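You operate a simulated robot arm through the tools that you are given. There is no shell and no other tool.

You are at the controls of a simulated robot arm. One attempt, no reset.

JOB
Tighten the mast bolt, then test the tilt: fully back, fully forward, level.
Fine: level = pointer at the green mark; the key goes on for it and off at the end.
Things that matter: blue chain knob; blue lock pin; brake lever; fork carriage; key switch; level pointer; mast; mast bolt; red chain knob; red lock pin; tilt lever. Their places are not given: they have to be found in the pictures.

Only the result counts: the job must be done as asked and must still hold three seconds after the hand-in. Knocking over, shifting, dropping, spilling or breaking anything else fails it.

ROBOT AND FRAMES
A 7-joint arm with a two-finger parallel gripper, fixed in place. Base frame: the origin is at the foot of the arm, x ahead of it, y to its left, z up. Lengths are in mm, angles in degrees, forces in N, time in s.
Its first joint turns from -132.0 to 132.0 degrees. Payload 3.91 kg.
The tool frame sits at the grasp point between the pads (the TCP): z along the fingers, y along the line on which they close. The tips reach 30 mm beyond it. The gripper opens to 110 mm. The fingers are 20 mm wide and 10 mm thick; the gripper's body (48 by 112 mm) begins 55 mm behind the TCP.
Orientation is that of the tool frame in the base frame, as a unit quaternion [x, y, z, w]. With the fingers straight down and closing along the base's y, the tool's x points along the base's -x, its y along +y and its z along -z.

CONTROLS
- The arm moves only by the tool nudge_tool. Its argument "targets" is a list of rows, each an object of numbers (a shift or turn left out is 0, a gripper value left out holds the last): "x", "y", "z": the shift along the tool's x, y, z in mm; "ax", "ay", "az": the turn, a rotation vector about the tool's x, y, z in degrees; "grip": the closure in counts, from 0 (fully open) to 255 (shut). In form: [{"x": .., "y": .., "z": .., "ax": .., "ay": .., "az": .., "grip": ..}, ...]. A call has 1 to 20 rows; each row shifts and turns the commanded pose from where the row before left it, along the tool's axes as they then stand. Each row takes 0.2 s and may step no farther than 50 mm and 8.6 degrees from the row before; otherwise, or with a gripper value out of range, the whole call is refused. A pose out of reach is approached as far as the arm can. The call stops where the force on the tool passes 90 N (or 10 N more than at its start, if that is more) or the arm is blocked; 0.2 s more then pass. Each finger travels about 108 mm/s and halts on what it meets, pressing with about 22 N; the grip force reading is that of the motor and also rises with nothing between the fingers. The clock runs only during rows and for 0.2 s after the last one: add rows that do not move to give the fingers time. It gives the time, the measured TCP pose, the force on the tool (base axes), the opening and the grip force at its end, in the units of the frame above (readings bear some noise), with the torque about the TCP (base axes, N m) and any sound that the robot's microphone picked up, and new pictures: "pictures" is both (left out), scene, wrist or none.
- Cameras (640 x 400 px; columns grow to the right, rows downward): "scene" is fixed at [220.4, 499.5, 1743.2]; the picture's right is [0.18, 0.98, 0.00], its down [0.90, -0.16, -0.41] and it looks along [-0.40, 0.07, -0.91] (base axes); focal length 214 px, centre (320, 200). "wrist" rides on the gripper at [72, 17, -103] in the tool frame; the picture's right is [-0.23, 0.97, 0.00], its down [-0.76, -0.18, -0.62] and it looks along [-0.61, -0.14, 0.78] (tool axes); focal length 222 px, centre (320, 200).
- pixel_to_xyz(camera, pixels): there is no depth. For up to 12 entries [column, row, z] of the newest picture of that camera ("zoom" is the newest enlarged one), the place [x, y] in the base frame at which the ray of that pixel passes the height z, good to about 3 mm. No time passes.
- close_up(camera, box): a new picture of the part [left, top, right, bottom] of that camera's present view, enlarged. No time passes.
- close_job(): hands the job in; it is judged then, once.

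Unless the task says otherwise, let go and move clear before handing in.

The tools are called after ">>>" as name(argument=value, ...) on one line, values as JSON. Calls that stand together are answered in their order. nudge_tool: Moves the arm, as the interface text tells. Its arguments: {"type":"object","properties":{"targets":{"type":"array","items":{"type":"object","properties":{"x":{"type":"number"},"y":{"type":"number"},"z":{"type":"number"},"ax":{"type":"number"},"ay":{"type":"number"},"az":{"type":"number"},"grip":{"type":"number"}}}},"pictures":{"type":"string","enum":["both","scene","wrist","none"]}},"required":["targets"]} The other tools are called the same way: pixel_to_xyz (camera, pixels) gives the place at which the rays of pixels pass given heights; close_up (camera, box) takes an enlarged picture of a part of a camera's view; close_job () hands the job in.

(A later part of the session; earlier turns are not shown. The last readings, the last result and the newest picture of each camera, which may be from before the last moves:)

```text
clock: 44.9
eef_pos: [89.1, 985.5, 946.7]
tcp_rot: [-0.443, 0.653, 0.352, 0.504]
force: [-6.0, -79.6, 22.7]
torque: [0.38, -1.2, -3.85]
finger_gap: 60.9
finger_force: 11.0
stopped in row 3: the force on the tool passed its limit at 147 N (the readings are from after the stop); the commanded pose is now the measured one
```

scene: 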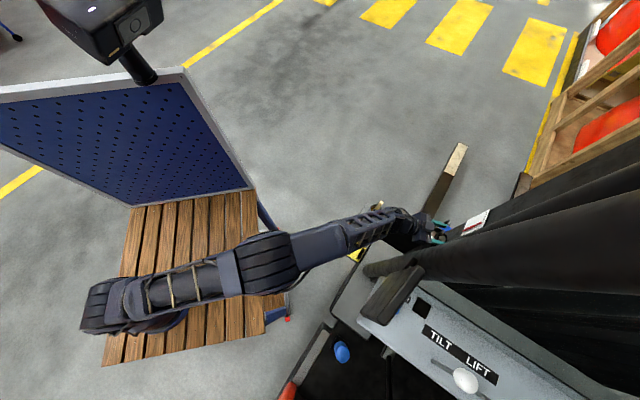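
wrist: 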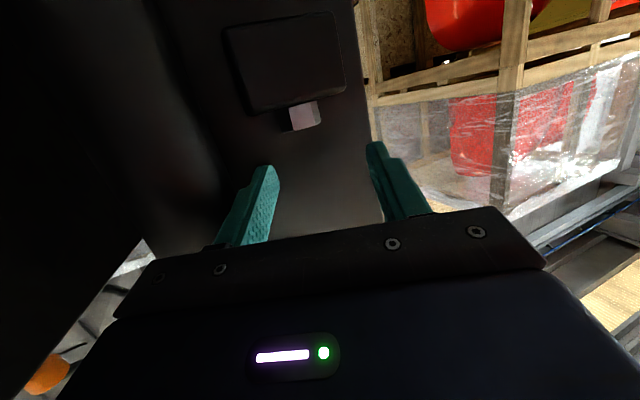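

The gripper body's side caught the post (force −y, contact ~48 mm to the +x side). I'll back straight out along the approach.

>>> nudge_tool(targets=[{"x": 2.4, "z": -9.7}, {"x": 4.8, "z": -19.4}, {"x": 4.8, "z": -19.4}, {"x": 4.8, "z": -19.4, "grip": 139}])

```text
clock: 45.9
eef_pos: [67.2, 923.1, 942.6]
tcp_rot: [-0.444, 0.654, 0.351, 0.502]
force: [-0.5, 0.7, -0.6]
torque: [-0.02, -0.02, 0.01]
finger_gap: 49.7
finger_force: 0.1
```

scene: 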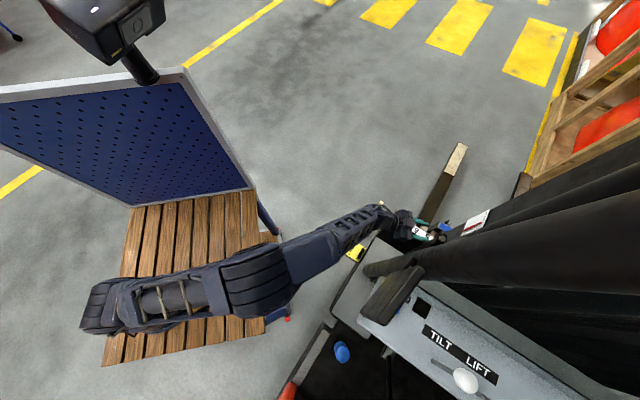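
wrist: 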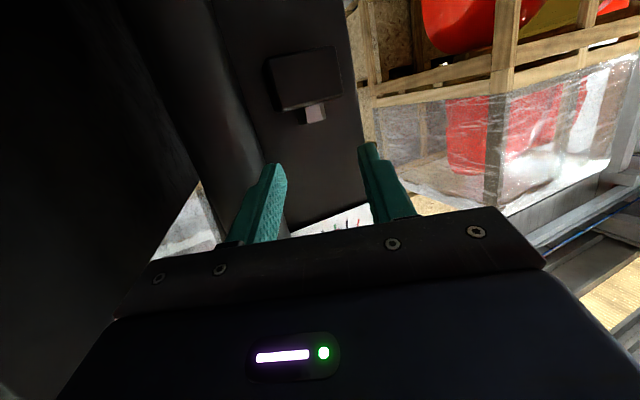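

>>> close_up(camera="wrist", box=[120, 40, 360, 200])

>>> close_up(camera="wrist", box=[280, 85, 350, 135])

>>> close_up(camera="scene", box=[400, 200, 480, 260])

```text
2.50 times, centred on (240, 120) of wrist
```

zoom: 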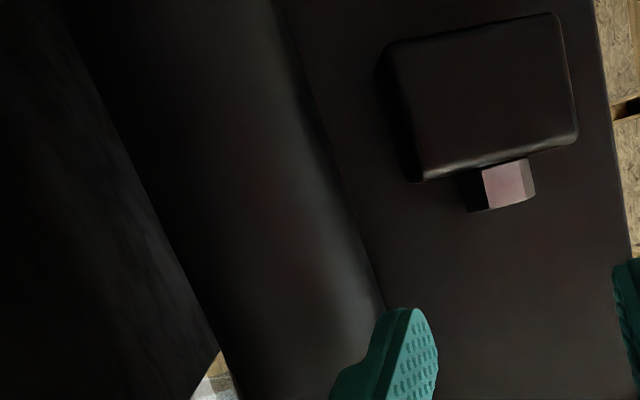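

```text
8.00 times, centred on (315, 110) of wrist
```

zoom: 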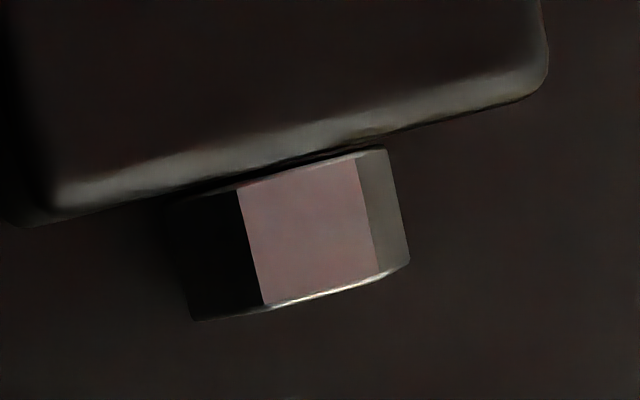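

```text
6.67 times, centred on (440, 230) of scene
```

zoom: 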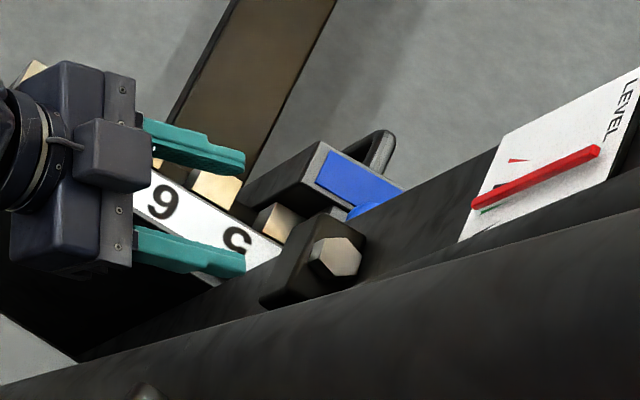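

Free again; the post works out to about (160,939) with r≈35, so high-angle grips aren't possible. Instead I'll come from ~232° with the open gripper and use the rear (−y) finger to push the near hex vertex clockwise, then regrip. Re-aiming to a stand-off.

>>> nudge_tool(targets=[{"ax": 8.15, "az": 2.03}, {"ax": 8.15, "az": 2.03}, {"x": -3.5, "y": 19.1, "z": 8.9}, {"x": -3.5, "y": 19.1, "z": 8.9}])

```text
clock: 46.9
eef_pos: [48.4, 961.2, 946.0]
tcp_rot: [-0.345, 0.712, 0.272, 0.548]
force: [0.2, -0.1, 0.8]
torque: [0.0, -0.01, 0.02]
finger_gap: 50.0
finger_force: 0.1
```

scene: 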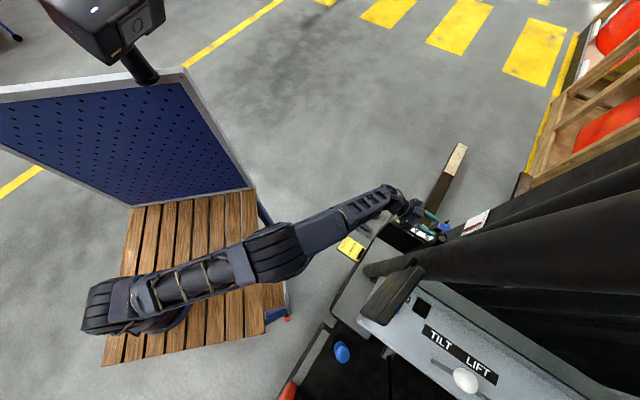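
wrist: 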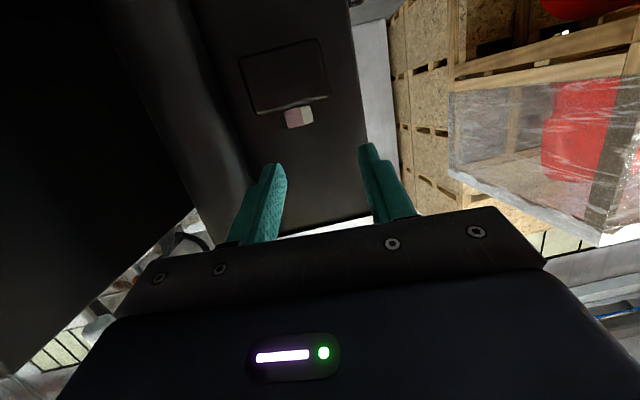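

>>> close_up(camera="wrist", box=[260, 90, 340, 150])

```text
6.67 times, centred on (300, 120) of wrist
```

zoom: 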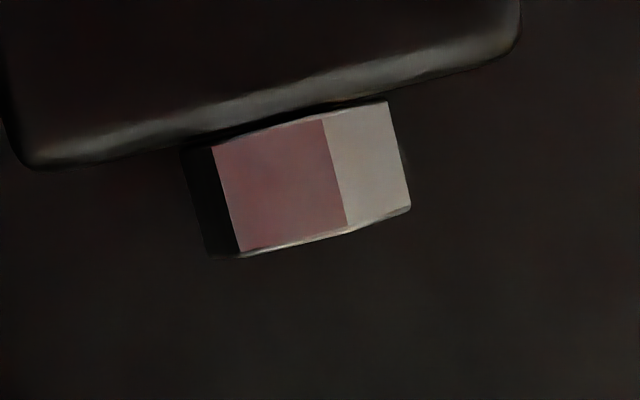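

Bolt vertex is at ~261°, and it lies 14.9 mm to the −y side of the tool axis as planned. I'll advance above, offset slightly more, then lower beside the head.

>>> nudge_tool(targets=[{"x": -4.9, "y": -1.5, "z": 18.7}, {"x": -4.9, "y": -1.5, "z": 18.7}, {"x": 11.8, "z": 3.1}, {"x": 11.8, "z": 3.1}])

```text
clock: 47.9
eef_pos: [73.5, 990.9, 920.9]
tcp_rot: [-0.344, 0.712, 0.271, 0.548]
force: [0.4, -0.3, -0.1]
torque: [0.02, 0.05, -0.05]
finger_gap: 50.2
finger_force: 0.0
```

scene: 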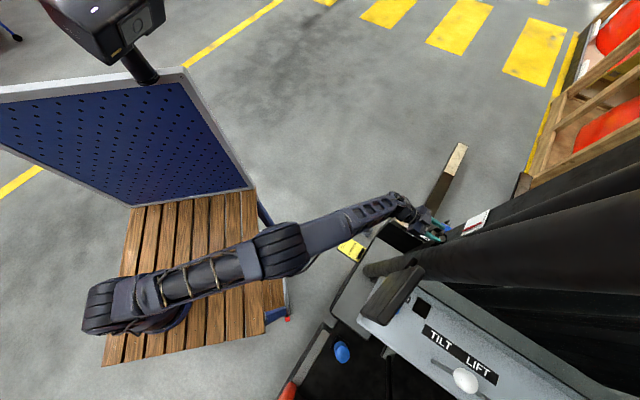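
wrist: 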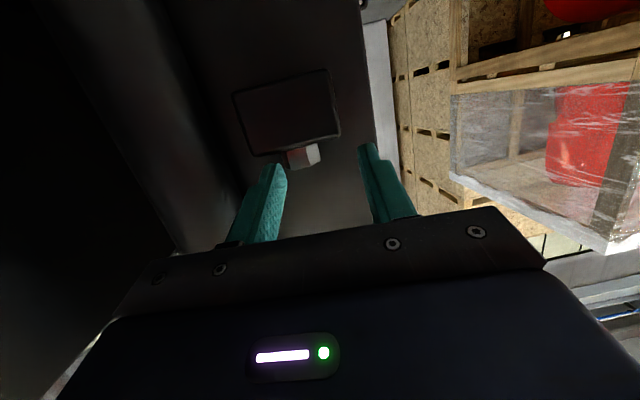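

>>> close_up(camera="wrist", box=[245, 110, 365, 200])

>>> close_up(camera="scene", box=[420, 205, 480, 250])

```text
4.44 times, centred on (305, 155) of wrist
```

zoom: 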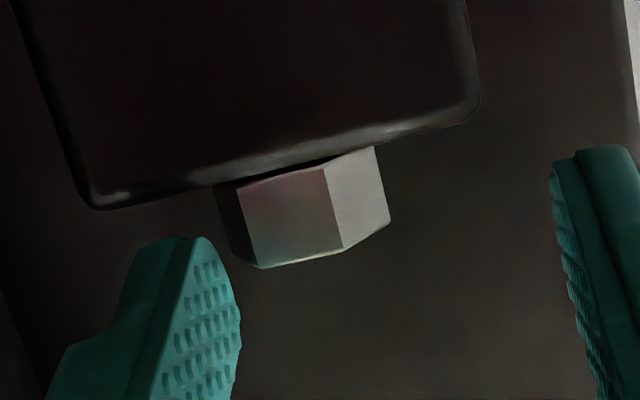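

```text
8.89 times, centred on (450, 228) of scene
```

zoom: 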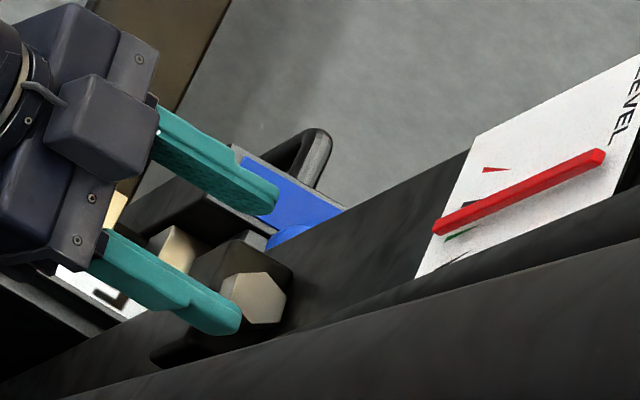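

The −y fingertip is right beside the near vertex (scene zoom 235,320). Pushing sideways (+y) in small steps.

>>> nudge_tool(targets=[{"y": 2}, {"y": 2}, {"y": 2}], pictures="none")

>>> nudge_tool(targets=[{"y": 2}, {"y": 2}])

```text
clock: 48.7
eef_pos: [69.5, 994.2, 921.9]
tcp_rot: [-0.345, 0.712, 0.272, 0.548]
force: [3.7, -10.9, 1.3]
torque: [-0.11, -0.01, -0.45]
finger_gap: 54.5
finger_force: 4.6
```

```text
clock: 49.3
eef_pos: [66.4, 995.7, 922.5]
tcp_rot: [-0.345, 0.712, 0.272, 0.548]
force: [11.0, -20.1, 0.8]
torque: [-0.27, 0.15, -0.96]
finger_gap: 60.7
finger_force: 11.3
```

scene: 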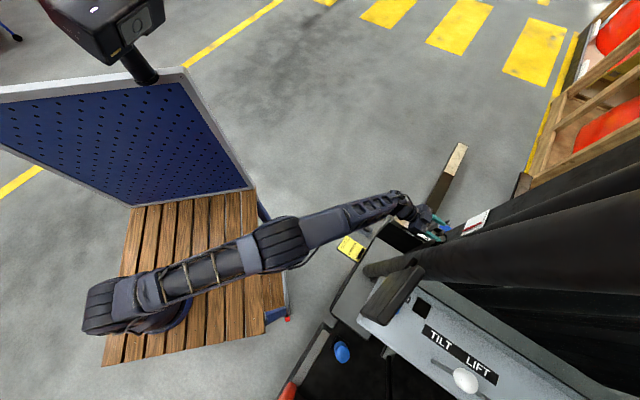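
wrist: 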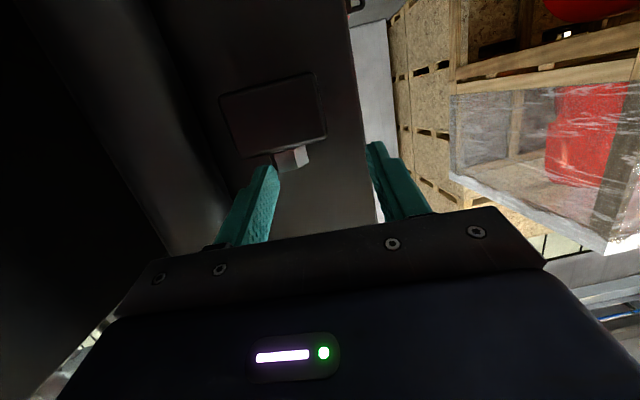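

The finger just springs open (gap 60.7, 11 N), so the push is weak. I'll command the gripper to close so the finger drives the vertex with full grip force.

>>> nudge_tool(targets=[{"grip": 200}, {"grip": 200}])

```text
clock: 49.9
eef_pos: [66.7, 995.9, 921.4]
tcp_rot: [-0.344, 0.712, 0.272, 0.549]
force: [20.7, -45.9, -0.3]
torque: [-0.57, 0.47, -2.03]
finger_gap: 59.1
finger_force: 22.5
```

scene: 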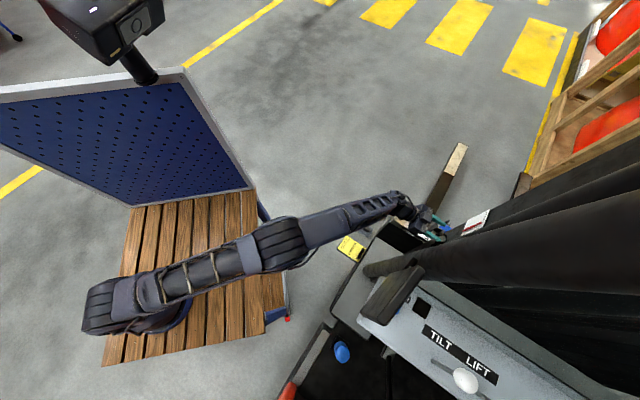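
wrist: 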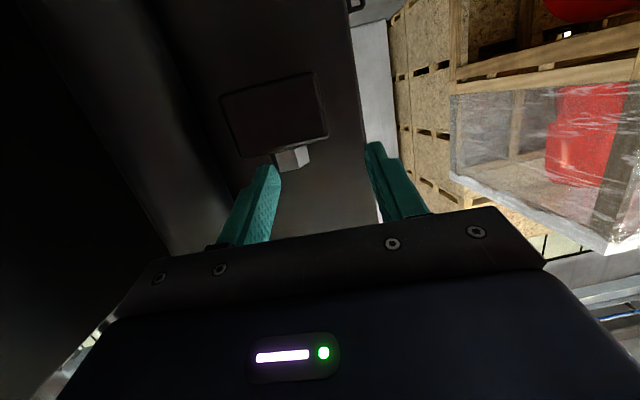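

Even 45 N of finger force doesn't turn it (≈0.2 N·m), so the bolt needs more torque. I'll open fully so the finger sits on its hard stop, then push with the arm itself.

>>> nudge_tool(targets=[{"y": -3, "grip": 0}, {"grip": 0}, {"grip": 0}, {"y": 8}, {"y": 8}], pictures="wrist")

```text
clock: 51.1
eef_pos: [55.2, 1004.4, 922.1]
tcp_rot: [-0.345, 0.712, 0.272, 0.548]
force: [0.3, -0.7, -0.4]
torque: [-0.03, -0.02, 0.03]
finger_gap: 109.7
finger_force: 0.1
```

wrist: 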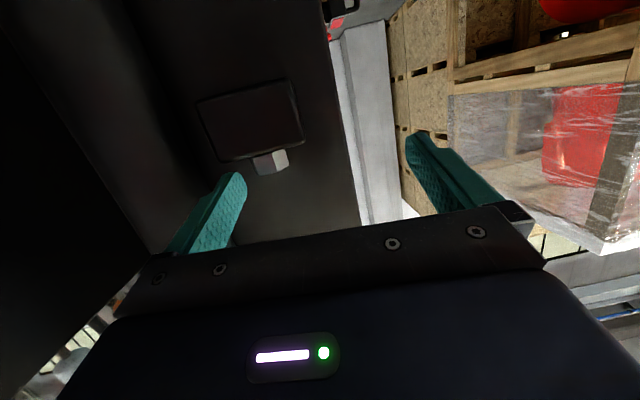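

The −y finger face is ~11 mm from the vertex, on its stop. Advancing to contact then pushing in 2 mm steps.

>>> nudge_tool(targets=[{"y": 8}, {"y": 2}, {"y": 2}, {"y": 2}], pictures="none")

```text
clock: 52.1
eef_pos: [46.4, 1010.8, 922.4]
tcp_rot: [-0.343, 0.713, 0.269, 0.549]
force: [17.4, -52.6, 0.0]
torque: [-0.48, 0.08, -3.09]
finger_gap: 110.3
finger_force: 0.3
```

Contact with 55 N and no rotation yet; pushing further.

>>> nudge_tool(targets=[{"y": 1.5}, {"y": 1.5}])

```text
clock: 52.7
eef_pos: [48.2, 1012.7, 921.5]
tcp_rot: [-0.341, 0.713, 0.268, 0.55]
force: [5.2, -38.7, 9.4]
torque: [-0.3, -0.99, -2.36]
finger_gap: 109.9
finger_force: 0.0
stopped in row 2: the force on the tool passed its limit at 95 N (the readings are from after the stop); the commanded pose is now the measured one
```

scene: 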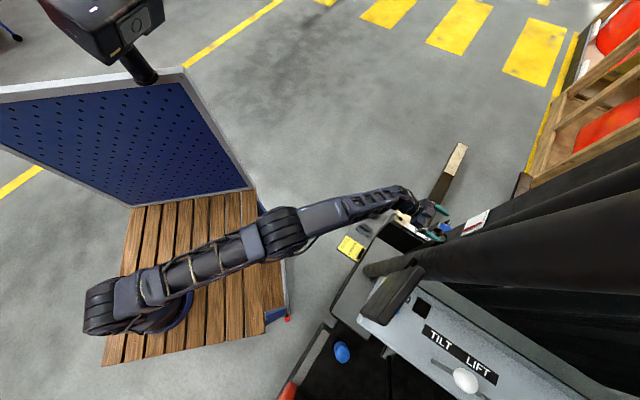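
wrist: 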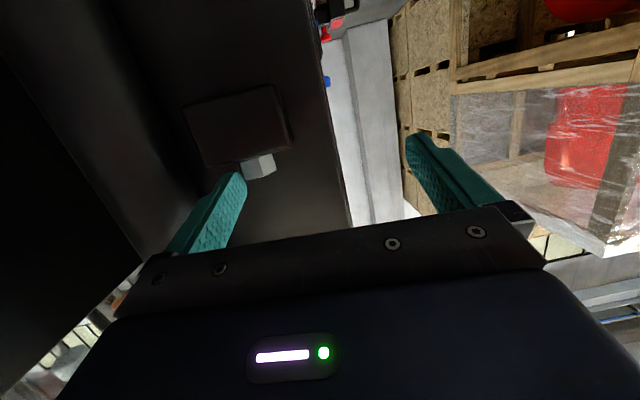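

>>> close_up(camera="wrist", box=[190, 130, 310, 220])

>>> close_up(camera="scene", box=[420, 205, 480, 250])

```text
4.44 times, centred on (250, 175) of wrist
```

zoom: 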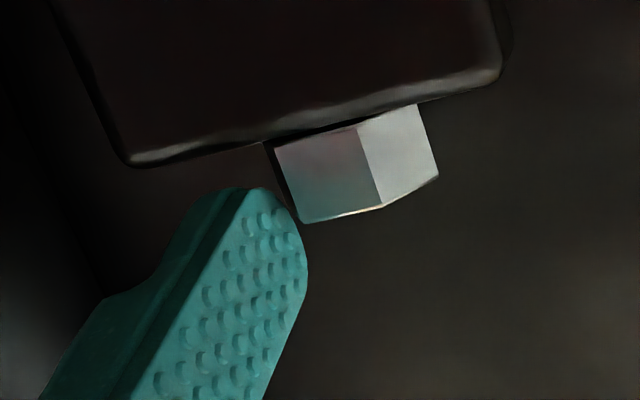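

```text
8.89 times, centred on (450, 228) of scene
```

zoom: 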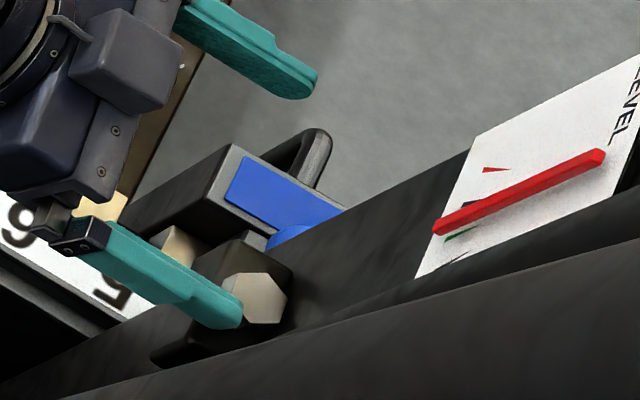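

The finger edge is contacting the facet too near its centre (lever only ~2–3 mm). I'll back off ~3 mm so the edge bears near the vertex, drop 2 mm, and push again.

>>> nudge_tool(targets=[{"x": 2.7, "y": -4, "z": -2.6}, {"y": 4}, {"y": 2}, {"y": 2}], pictures="none")

```text
clock: 53.7
eef_pos: [43.8, 1010.9, 917.5]
tcp_rot: [-0.34, 0.715, 0.267, 0.55]
force: [23.4, -82.1, 1.5]
torque: [-0.71, 0.89, -5.0]
finger_gap: 110.5
finger_force: 0.9
```

85 N is bearing near the vertex. One more small increment to see whether it yields.

>>> nudge_tool(targets=[{"y": 1.0}])

>>> close_up(camera="wrist", box=[190, 130, 310, 220])

>>> close_up(camera="scene", box=[420, 205, 480, 250])

```text
clock: 54.0
eef_pos: [44.2, 1010.8, 917.4]
tcp_rot: [-0.339, 0.716, 0.266, 0.55]
force: [3.1, -44.8, 11.9]
torque: [-0.33, -0.63, -2.78]
finger_gap: 110.2
finger_force: 0.1
stopped in row 1: the force on the tool passed its limit at 98 N (the readings are from after the stop); the commanded pose is now the measured one
```

scene: 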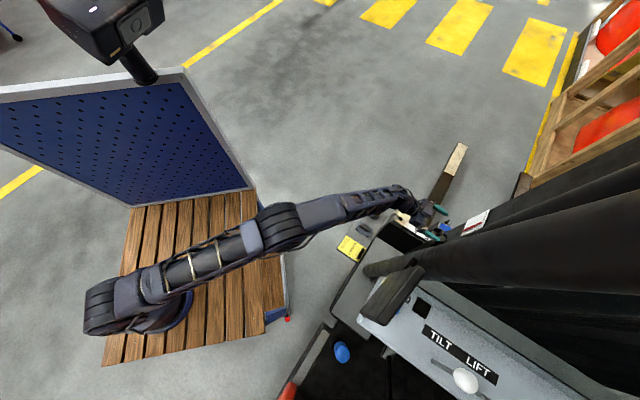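
wrist: 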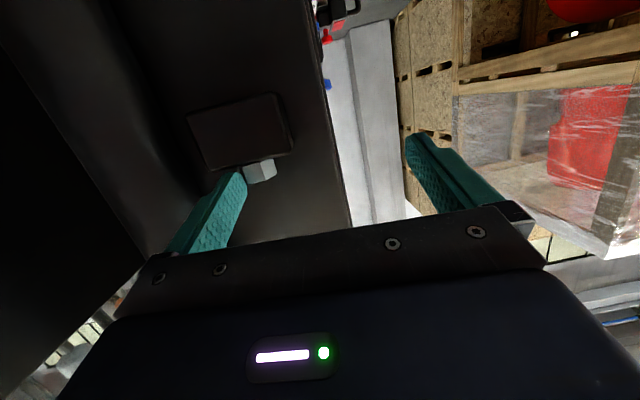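

```text
4.44 times, centred on (250, 175) of wrist
```

zoom: 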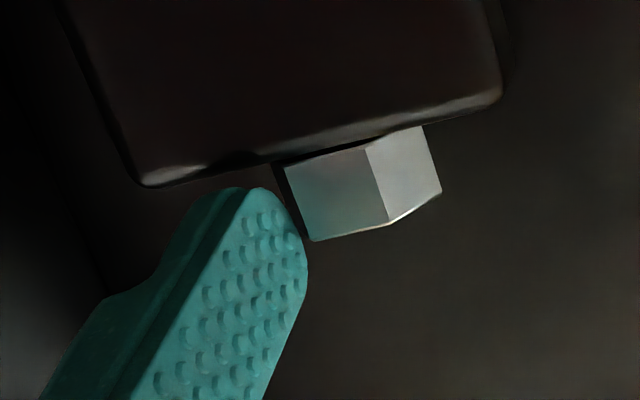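

```text
8.89 times, centred on (450, 228) of scene
```

zoom: 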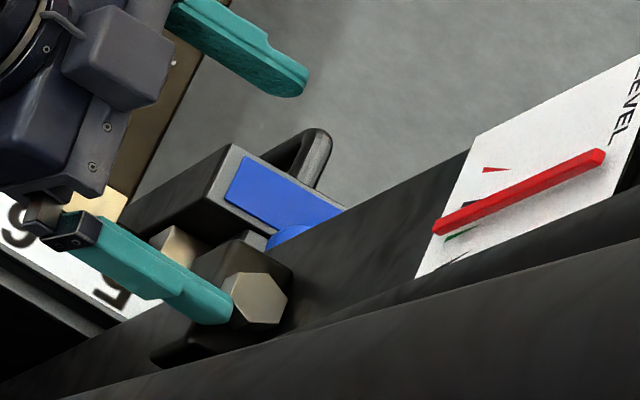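

The bolt held against ~98 N near the vertex, so pushing can't exceed its friction (a two-pad grip carries more). I'll back off and regrip from the steepest safe angle (~240°, flatter tilt), using pad friction to turn it clockwise.

>>> nudge_tool(targets=[{"y": -6}, {"x": -27, "z": -7}, {"x": 11.5, "z": -43.6, "grip": 139}, {"ax": -4.25, "az": -1.1}, {"ax": -4.25, "az": -1.1}, {"ay": -6.5}])

```text
clock: 55.5
eef_pos: [20.1, 973.5, 945.0]
tcp_rot: [-0.376, 0.655, 0.331, 0.566]
force: [0.5, -0.3, -0.3]
torque: [-0.01, 0.02, 0.01]
finger_gap: 50.2
finger_force: 0.1
```

scene: 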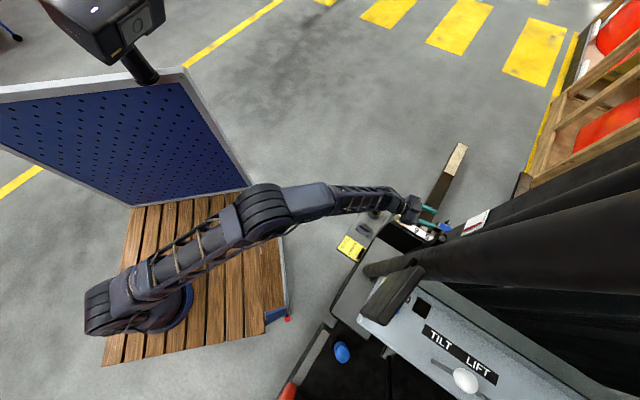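
wrist: 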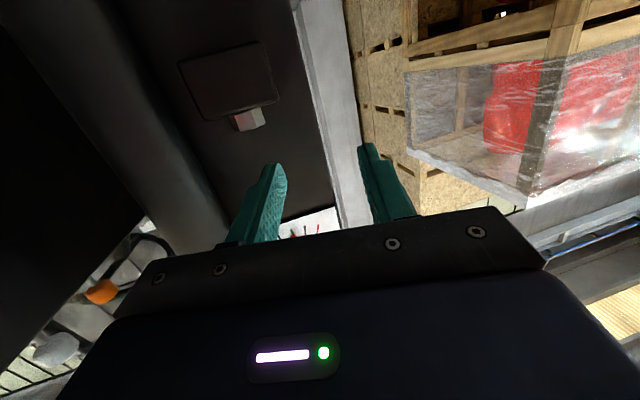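

>>> close_up(camera="wrist", box=[210, 90, 290, 150])

>>> close_up(camera="scene", box=[425, 220, 461, 247])

```text
6.67 times, centred on (250, 120) of wrist
```

zoom: 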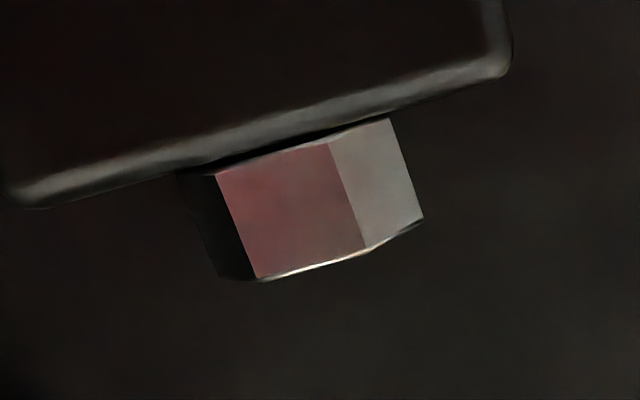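

```text
14.81 times, centred on (443, 234) of scene
```

zoom: 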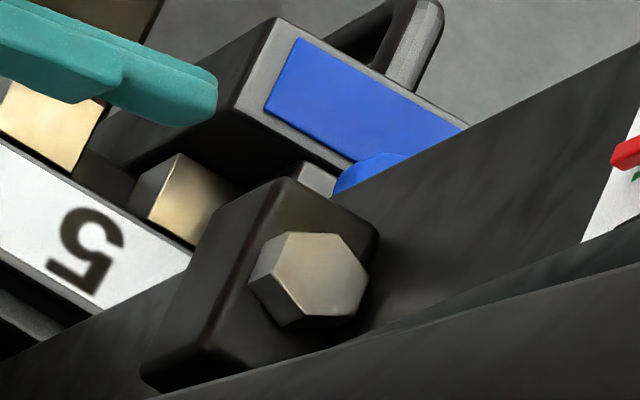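

Bolt flats are still at ~260°, so pushing moved nothing. I'll centre laterally on the bolt from 240° and advance cautiously above head height.

>>> nudge_tool(targets=[{"y": -27.4}, {"y": -27.4}, {"x": -2.6, "z": 18.2}, {"x": -2.6, "z": 18.2}, {"x": -1.3, "z": 9.1}, {"x": -1.3, "z": 9.1}])

```text
clock: 56.9
eef_pos: [90.4, 992.1, 943.4]
tcp_rot: [-0.376, 0.655, 0.33, 0.566]
force: [-22.0, -61.3, 8.9]
torque: [0.35, -0.57, -2.76]
finger_gap: 55.6
finger_force: 5.6
```

scene: 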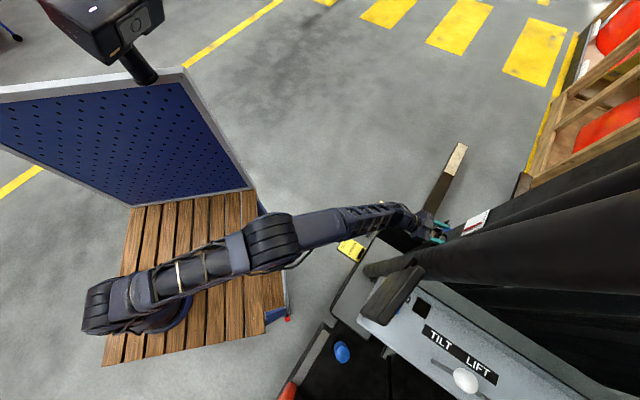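
wrist: 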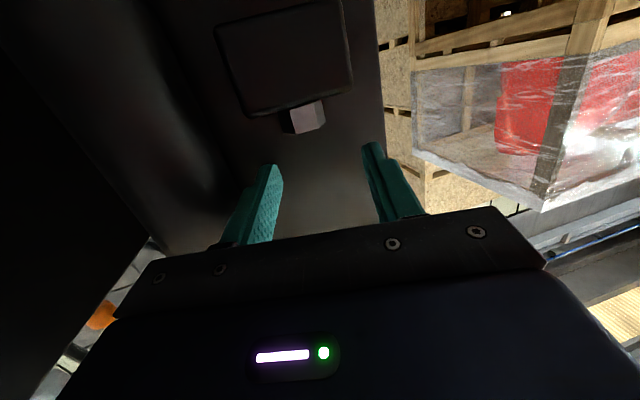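

Again a contact on the −y side (body corner near (114,920,959)), so the obstacle there is closer than I modelled. I'll back off slightly and then look at that side carefully.

>>> nudge_tool(targets=[{"x": 1.3, "z": -9.1}, {"x": 1.3, "z": -9.1}, {"x": 1.3, "z": -9.1}])

>>> close_up(camera="wrist", box=[60, 0, 320, 200])

>>> close_up(camera="scene", box=[400, 195, 500, 270])

```text
clock: 57.6
eef_pos: [82.6, 969.5, 944.1]
tcp_rot: [-0.376, 0.655, 0.33, 0.566]
force: [-0.3, -0.3, -0.1]
torque: [0.04, -0.04, -0.01]
finger_gap: 50.1
finger_force: 0.0
```

scene: 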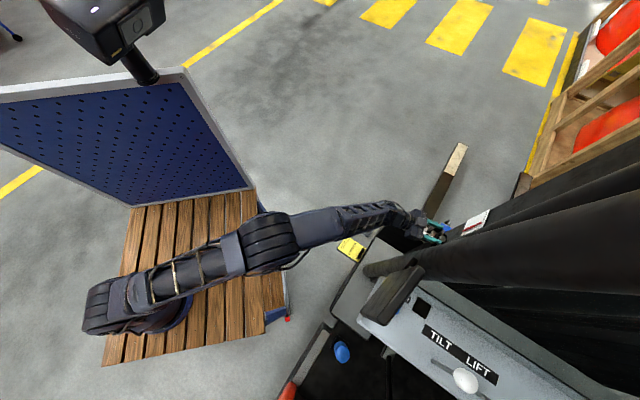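
wrist: 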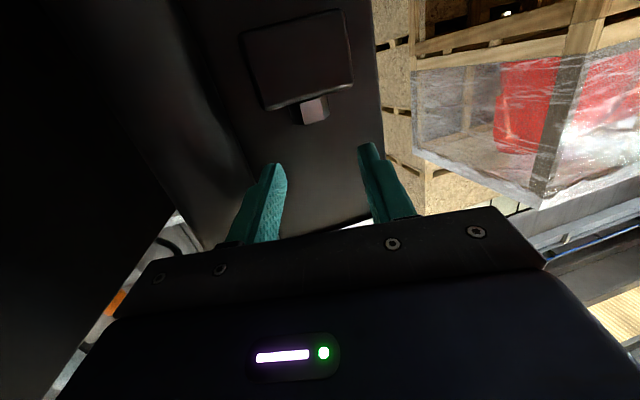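

```text
2.00 times, centred on (190, 100) of wrist
```

zoom: 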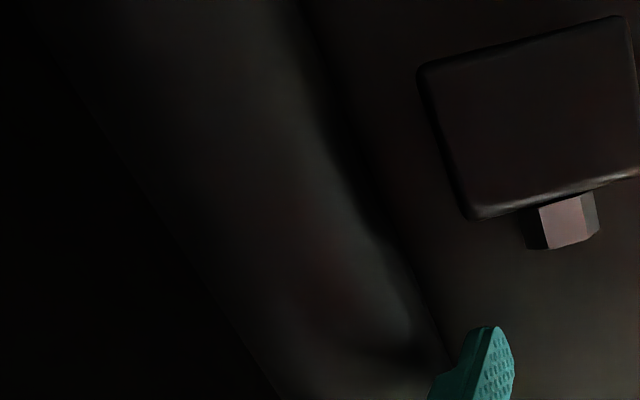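

```text
5.33 times, centred on (450, 232) of scene
```

zoom: 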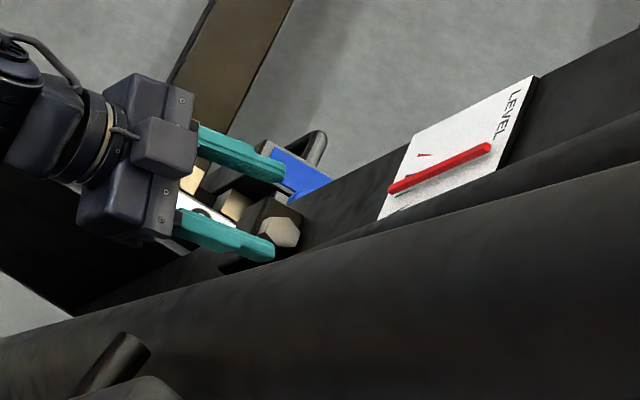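

Re-analysis: finger opening and the force line show the −y fingertip was hitting the mast plate, which is only ~15 mm behind the bolt axis—not the post. So I can come from 250° with the bolt nearer the tips and a narrower gap. Re-aiming.

>>> nudge_tool(targets=[{"x": 3, "y": -3.6, "z": -21.4, "grip": 167}, {"ax": -4.85, "az": -0.69}, {"ax": -4.85, "az": -0.69}, {"grip": 167}])

>>> close_up(camera="wrist", box=[270, 60, 370, 130])

```text
clock: 58.6
eef_pos: [73.4, 949.0, 943.9]
tcp_rot: [-0.43, 0.62, 0.377, 0.537]
force: [0.3, 0.3, 0.6]
torque: [0.01, -0.01, 0.0]
finger_gap: 38.0
finger_force: 0.1
```

scene: 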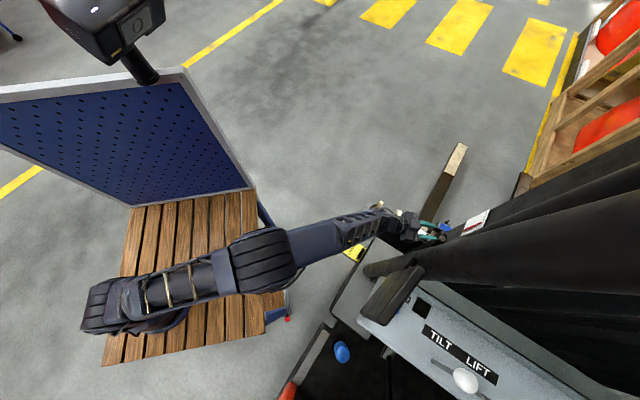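
wrist: 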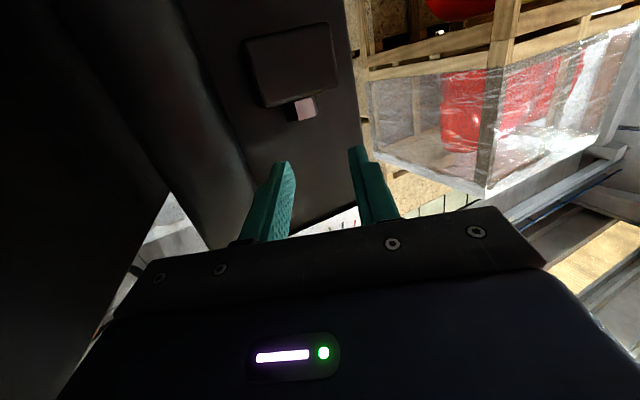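

```text
5.71 times, centred on (320, 95) of wrist
```

zoom: 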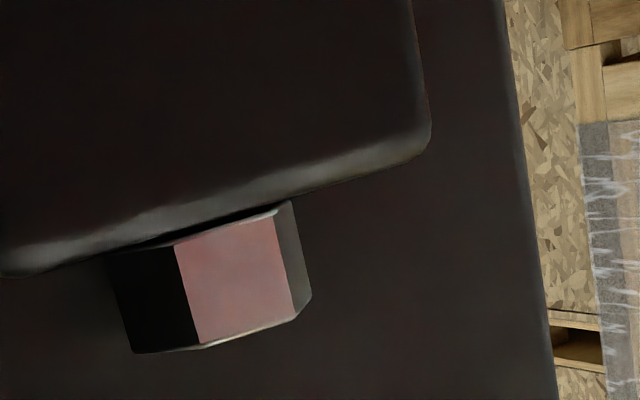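

At β≈70° the bolt's flats are within ~6° of alignment. I'll centre (y −8.6) and advance at safe height, 47 mm, leaving the tips short of the plate.

>>> nudge_tool(targets=[{"y": -8.6}, {"x": -2.19, "z": 15.6}, {"x": -2.19, "z": 15.6}, {"x": -2.19, "z": 15.6}])

```text
clock: 59.7
eef_pos: [93.3, 985.5, 943.6]
tcp_rot: [-0.431, 0.621, 0.378, 0.536]
force: [-5.1, -57.2, 16.6]
torque: [0.51, -0.7, -2.3]
finger_gap: 45.8
finger_force: 7.8
stopped in row 4: the force on the tool passed its limit at 102 N (the readings are from after the stop); the commanded pose is now the measured one
```

scene: 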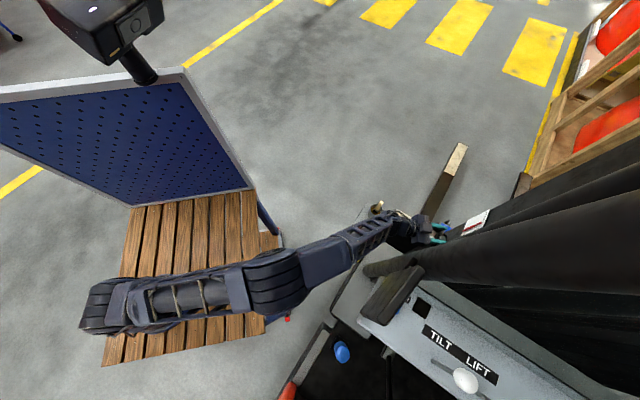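
wrist: 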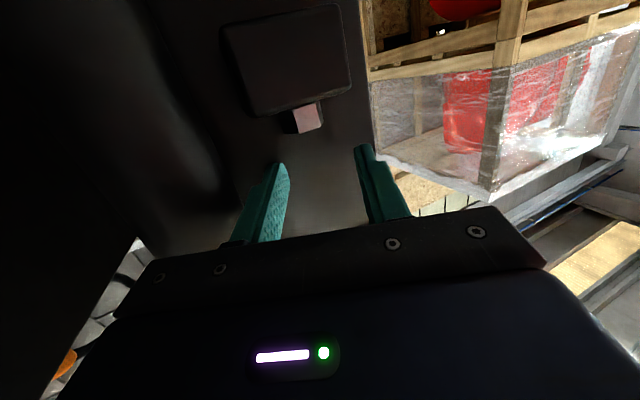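

The −y fingertip again touches the mast at the rear side (x≈139). So I must keep a lower angle with the bolt right at the tips: ψ≈240°, gap ~32, bolt 26 mm ahead of the TCP. Backing off and re-aiming.

>>> nudge_tool(targets=[{"x": 2.1, "z": -14.9}, {"x": 2.1, "z": -14.9}, {"ax": 4.85, "az": 0.68}, {"ax": 4.85, "az": 0.68, "grip": 180}, {"x": 1.4, "y": 5, "z": -10}, {"grip": 180}])

>>> close_up(camera="wrist", box=[260, 60, 360, 130])

```text
clock: 61.1
eef_pos: [73.3, 954.5, 941.3]
tcp_rot: [-0.378, 0.656, 0.33, 0.564]
force: [1.1, 0.4, 0.4]
torque: [-0.05, -0.02, 0.0]
finger_gap: 32.2
finger_force: 0.0
```

scene: 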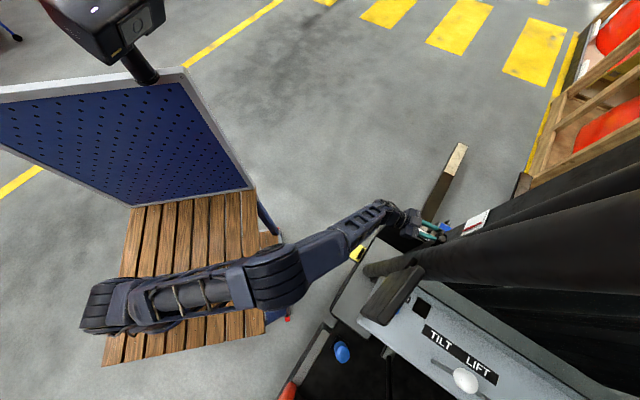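
wrist: 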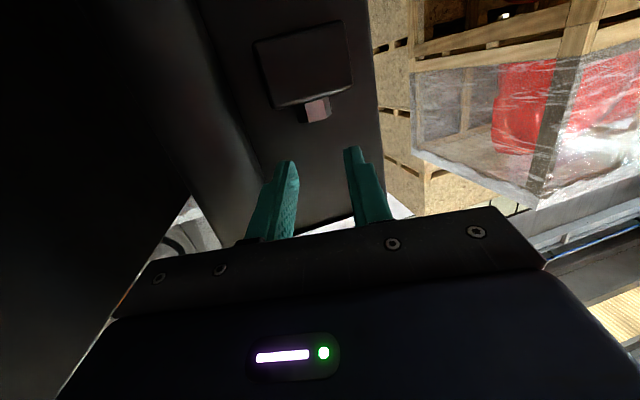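

```text
5.71 times, centred on (310, 95) of wrist
```

zoom: 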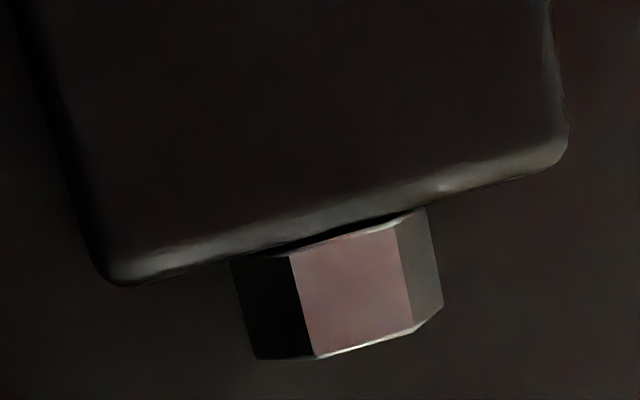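

Centred within 1 mm; the bolt's flat pair is now ~256° (the push did move it ~5°). Advancing 41 mm at height.

>>> nudge_tool(targets=[{"x": -1.97, "y": 0.3, "z": 13.9}, {"x": -1.97, "y": 0.3, "z": 13.9}, {"x": -1.83, "y": 0.3, "z": 12.9}], pictures="none")

```text
clock: 61.9
eef_pos: [92.8, 989.8, 940.6]
tcp_rot: [-0.378, 0.656, 0.33, 0.564]
force: [-0.4, 0.7, -0.4]
torque: [-0.01, 0.0, -0.03]
finger_gap: 32.3
finger_force: 0.1
```

No contact. Lowering onto the head.

>>> nudge_tool(targets=[{"x": 11.6, "z": 1.65}, {"x": 11.6, "z": 1.65}])

>>> close_up(camera="wrist", box=[260, 110, 380, 200])

>>> close_up(camera="scene", box=[425, 215, 465, 245])

```text
clock: 62.5
eef_pos: [93.6, 989.7, 917.6]
tcp_rot: [-0.378, 0.656, 0.329, 0.564]
force: [0.7, -0.4, 0.5]
torque: [0.0, 0.0, 0.01]
finger_gap: 32.5
finger_force: 0.0
```

scene: 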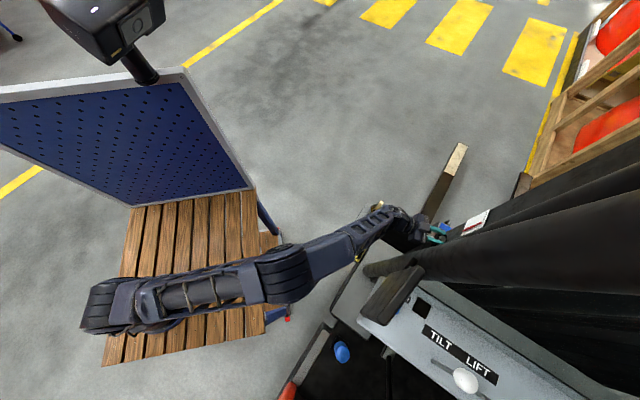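
wrist: 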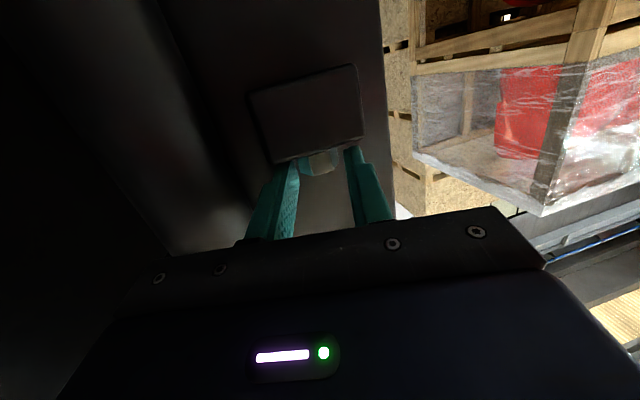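

```text
4.44 times, centred on (320, 155) of wrist
```

zoom: 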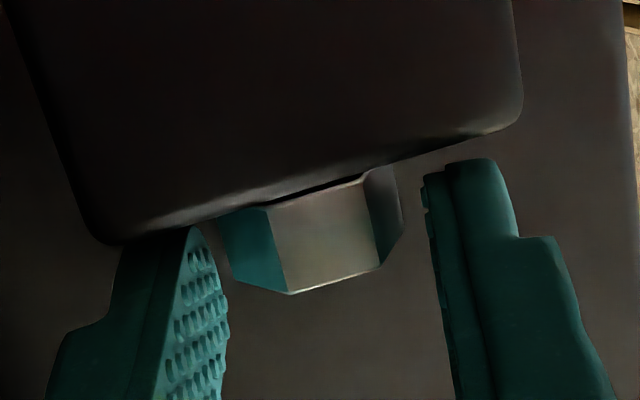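

```text
13.33 times, centred on (445, 230) of scene
```

zoom: 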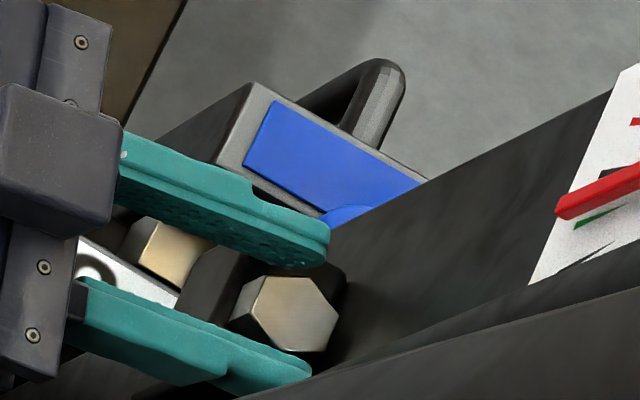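

The fingers straddle the hex well. Closing the gripper fully to grip and self-align.

>>> nudge_tool(targets=[{"grip": 255}, {"grip": 255}, {"grip": 255}])

>>> close_up(camera="scene", box=[425, 215, 465, 245])

>>> close_up(camera="wrist", box=[260, 110, 380, 200])

```text
clock: 63.3
eef_pos: [92.4, 990.3, 916.7]
tcp_rot: [-0.378, 0.656, 0.329, 0.564]
force: [2.3, -0.7, -1.6]
torque: [-0.1, -0.33, -0.07]
finger_gap: 25.7
finger_force: 45.2
```

scene: 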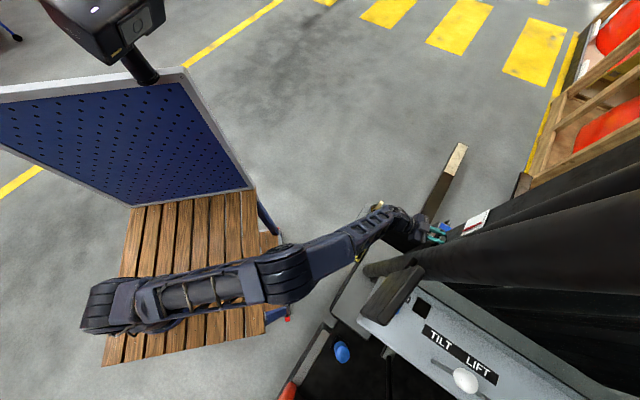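
wrist: 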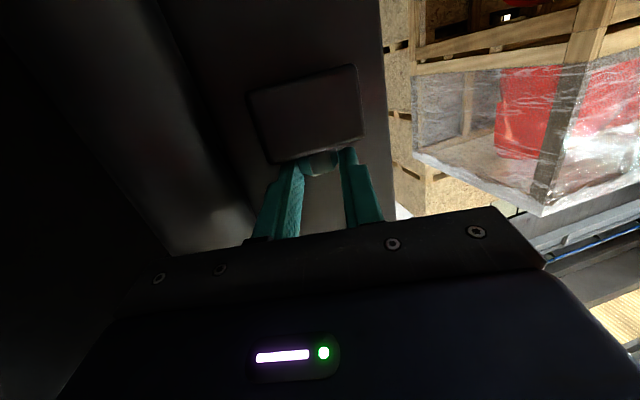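

```text
13.33 times, centred on (445, 230) of scene
```

zoom: 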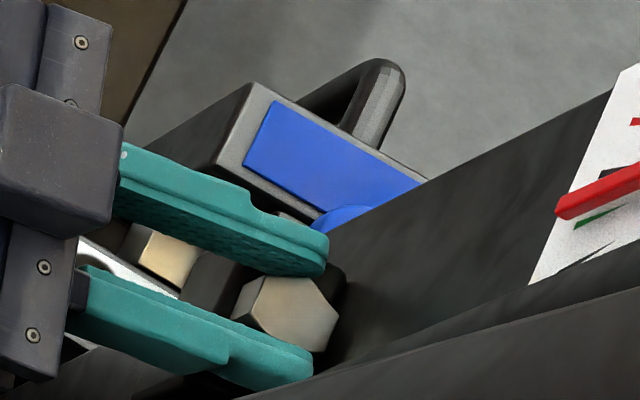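

```text
4.44 times, centred on (320, 155) of wrist
```

zoom: 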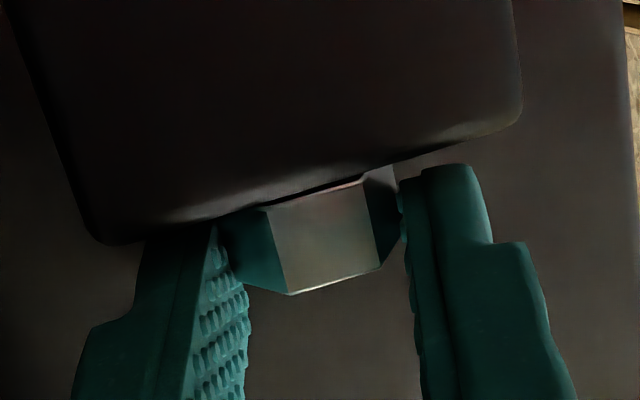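

It holds at 25.7 mm, i.e. ~15° off the flats with 45 N. I'll rotate clockwise 8° and see from the gap whether the bolt follows.

>>> nudge_tool(targets=[{"y": 1.85, "ax": 3.96, "az": 0.56}, {"y": 1.85, "ax": 3.96, "az": 0.56}], pictures="wrist")

>>> close_up(camera="scene", box=[425, 215, 465, 245])

>>> close_up(camera="wrist", box=[260, 110, 380, 200])

```text
clock: 63.9
eef_pos: [90.5, 992.1, 916.5]
tcp_rot: [-0.331, 0.682, 0.288, 0.585]
force: [8.4, -6.3, -8.2]
torque: [0.25, -0.52, -0.2]
finger_gap: 25.4
finger_force: 45.3
```

wrist: 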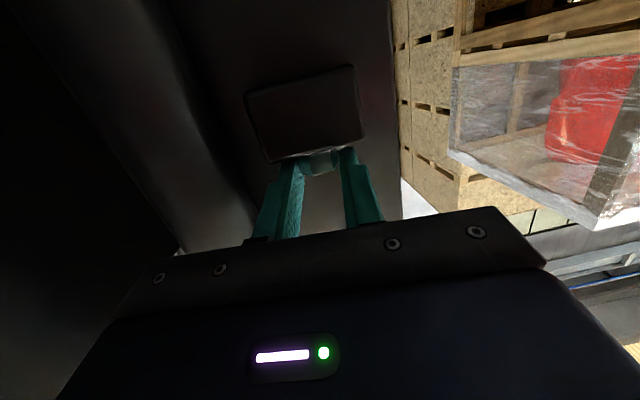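

```text
13.33 times, centred on (445, 230) of scene
```

zoom: 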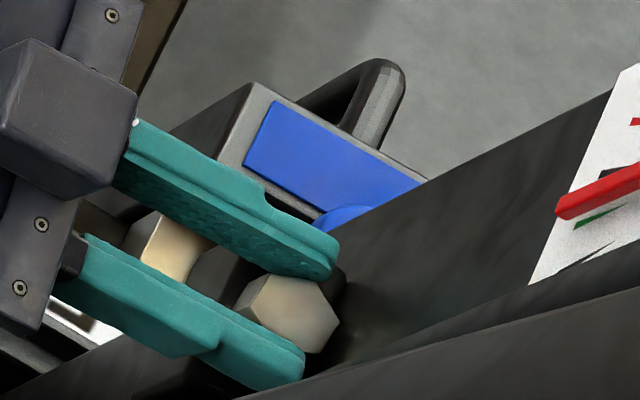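

```text
4.44 times, centred on (320, 155) of wrist
```

zoom: 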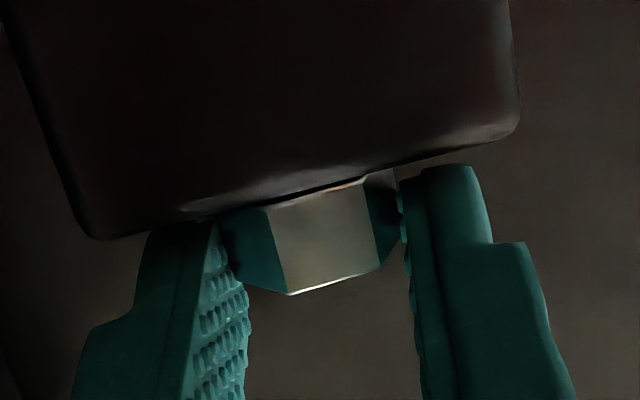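

The bolt followed the 8° turn (same pose relative to the pads, low force). Continuing 16° more.

>>> nudge_tool(targets=[{"y": 1.85, "ax": 3.96, "az": 0.56}, {"y": 1.85, "ax": 3.96, "az": 0.56}, {"y": 1.85, "ax": 3.96, "az": 0.56}, {"y": 1.85, "ax": 3.96, "az": 0.56}], pictures="wrist")

>>> close_up(camera="wrist", box=[260, 110, 380, 200])

```text
clock: 64.9
eef_pos: [85.9, 997.0, 918.2]
tcp_rot: [-0.233, 0.721, 0.202, 0.62]
force: [18.3, -23.7, -12.9]
torque: [-0.19, -0.4, -0.73]
finger_gap: 25.5
finger_force: 45.0
```

wrist: 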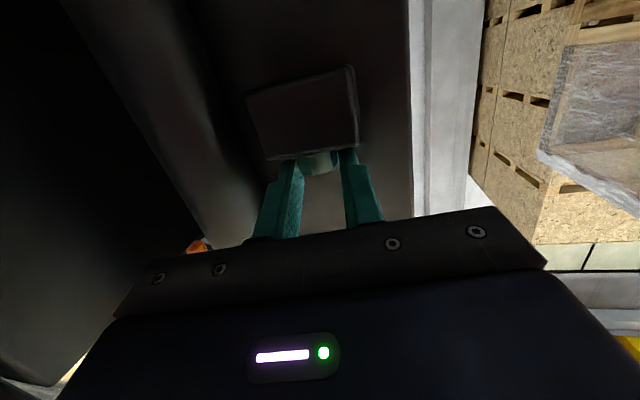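

```text
4.44 times, centred on (320, 155) of wrist
```

zoom: 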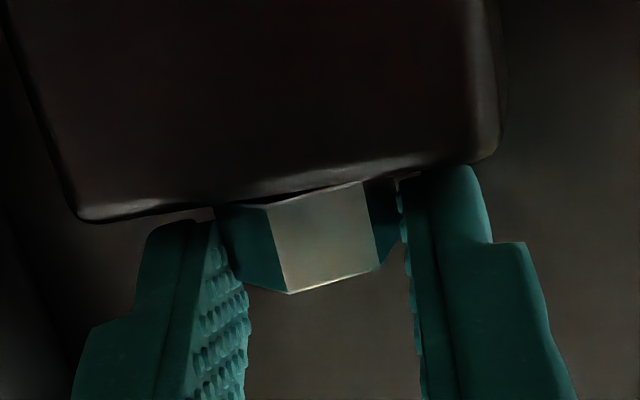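

Still turning together. Continuing another 12°, watching for reach limits.

>>> nudge_tool(targets=[{"y": 1.8, "ax": 3.96, "az": 0.56}, {"y": 1.8, "ax": 3.96, "az": 0.56}, {"y": 1.8, "ax": 3.96, "az": 0.56}], pictures="wrist")

>>> close_up(camera="wrist", box=[260, 110, 380, 200])

```text
clock: 65.7
eef_pos: [83.1, 1002.0, 916.4]
tcp_rot: [-0.158, 0.741, 0.136, 0.638]
force: [24.7, -32.9, -16.5]
torque: [-0.29, -0.56, -0.82]
finger_gap: 25.3
finger_force: 45.2
```

wrist: 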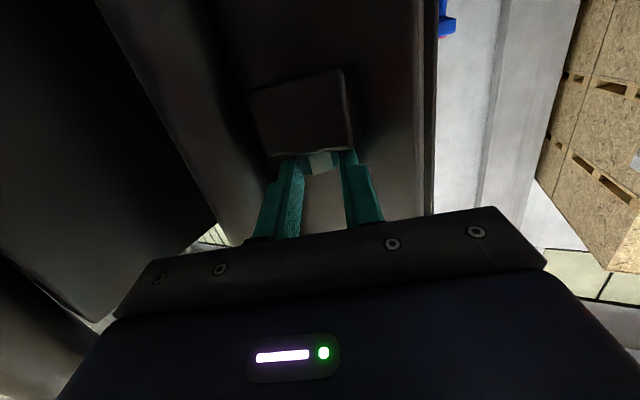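

```text
4.44 times, centred on (320, 155) of wrist
```

zoom: 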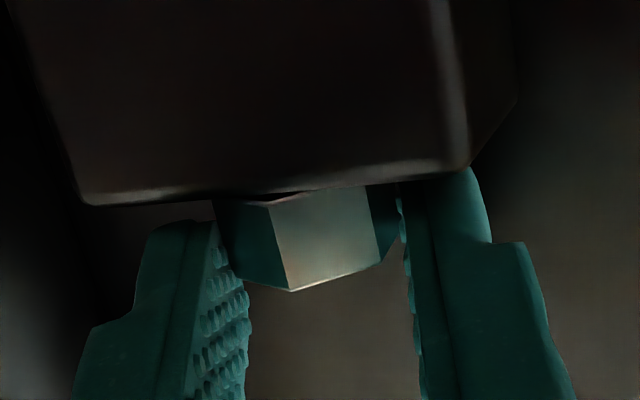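

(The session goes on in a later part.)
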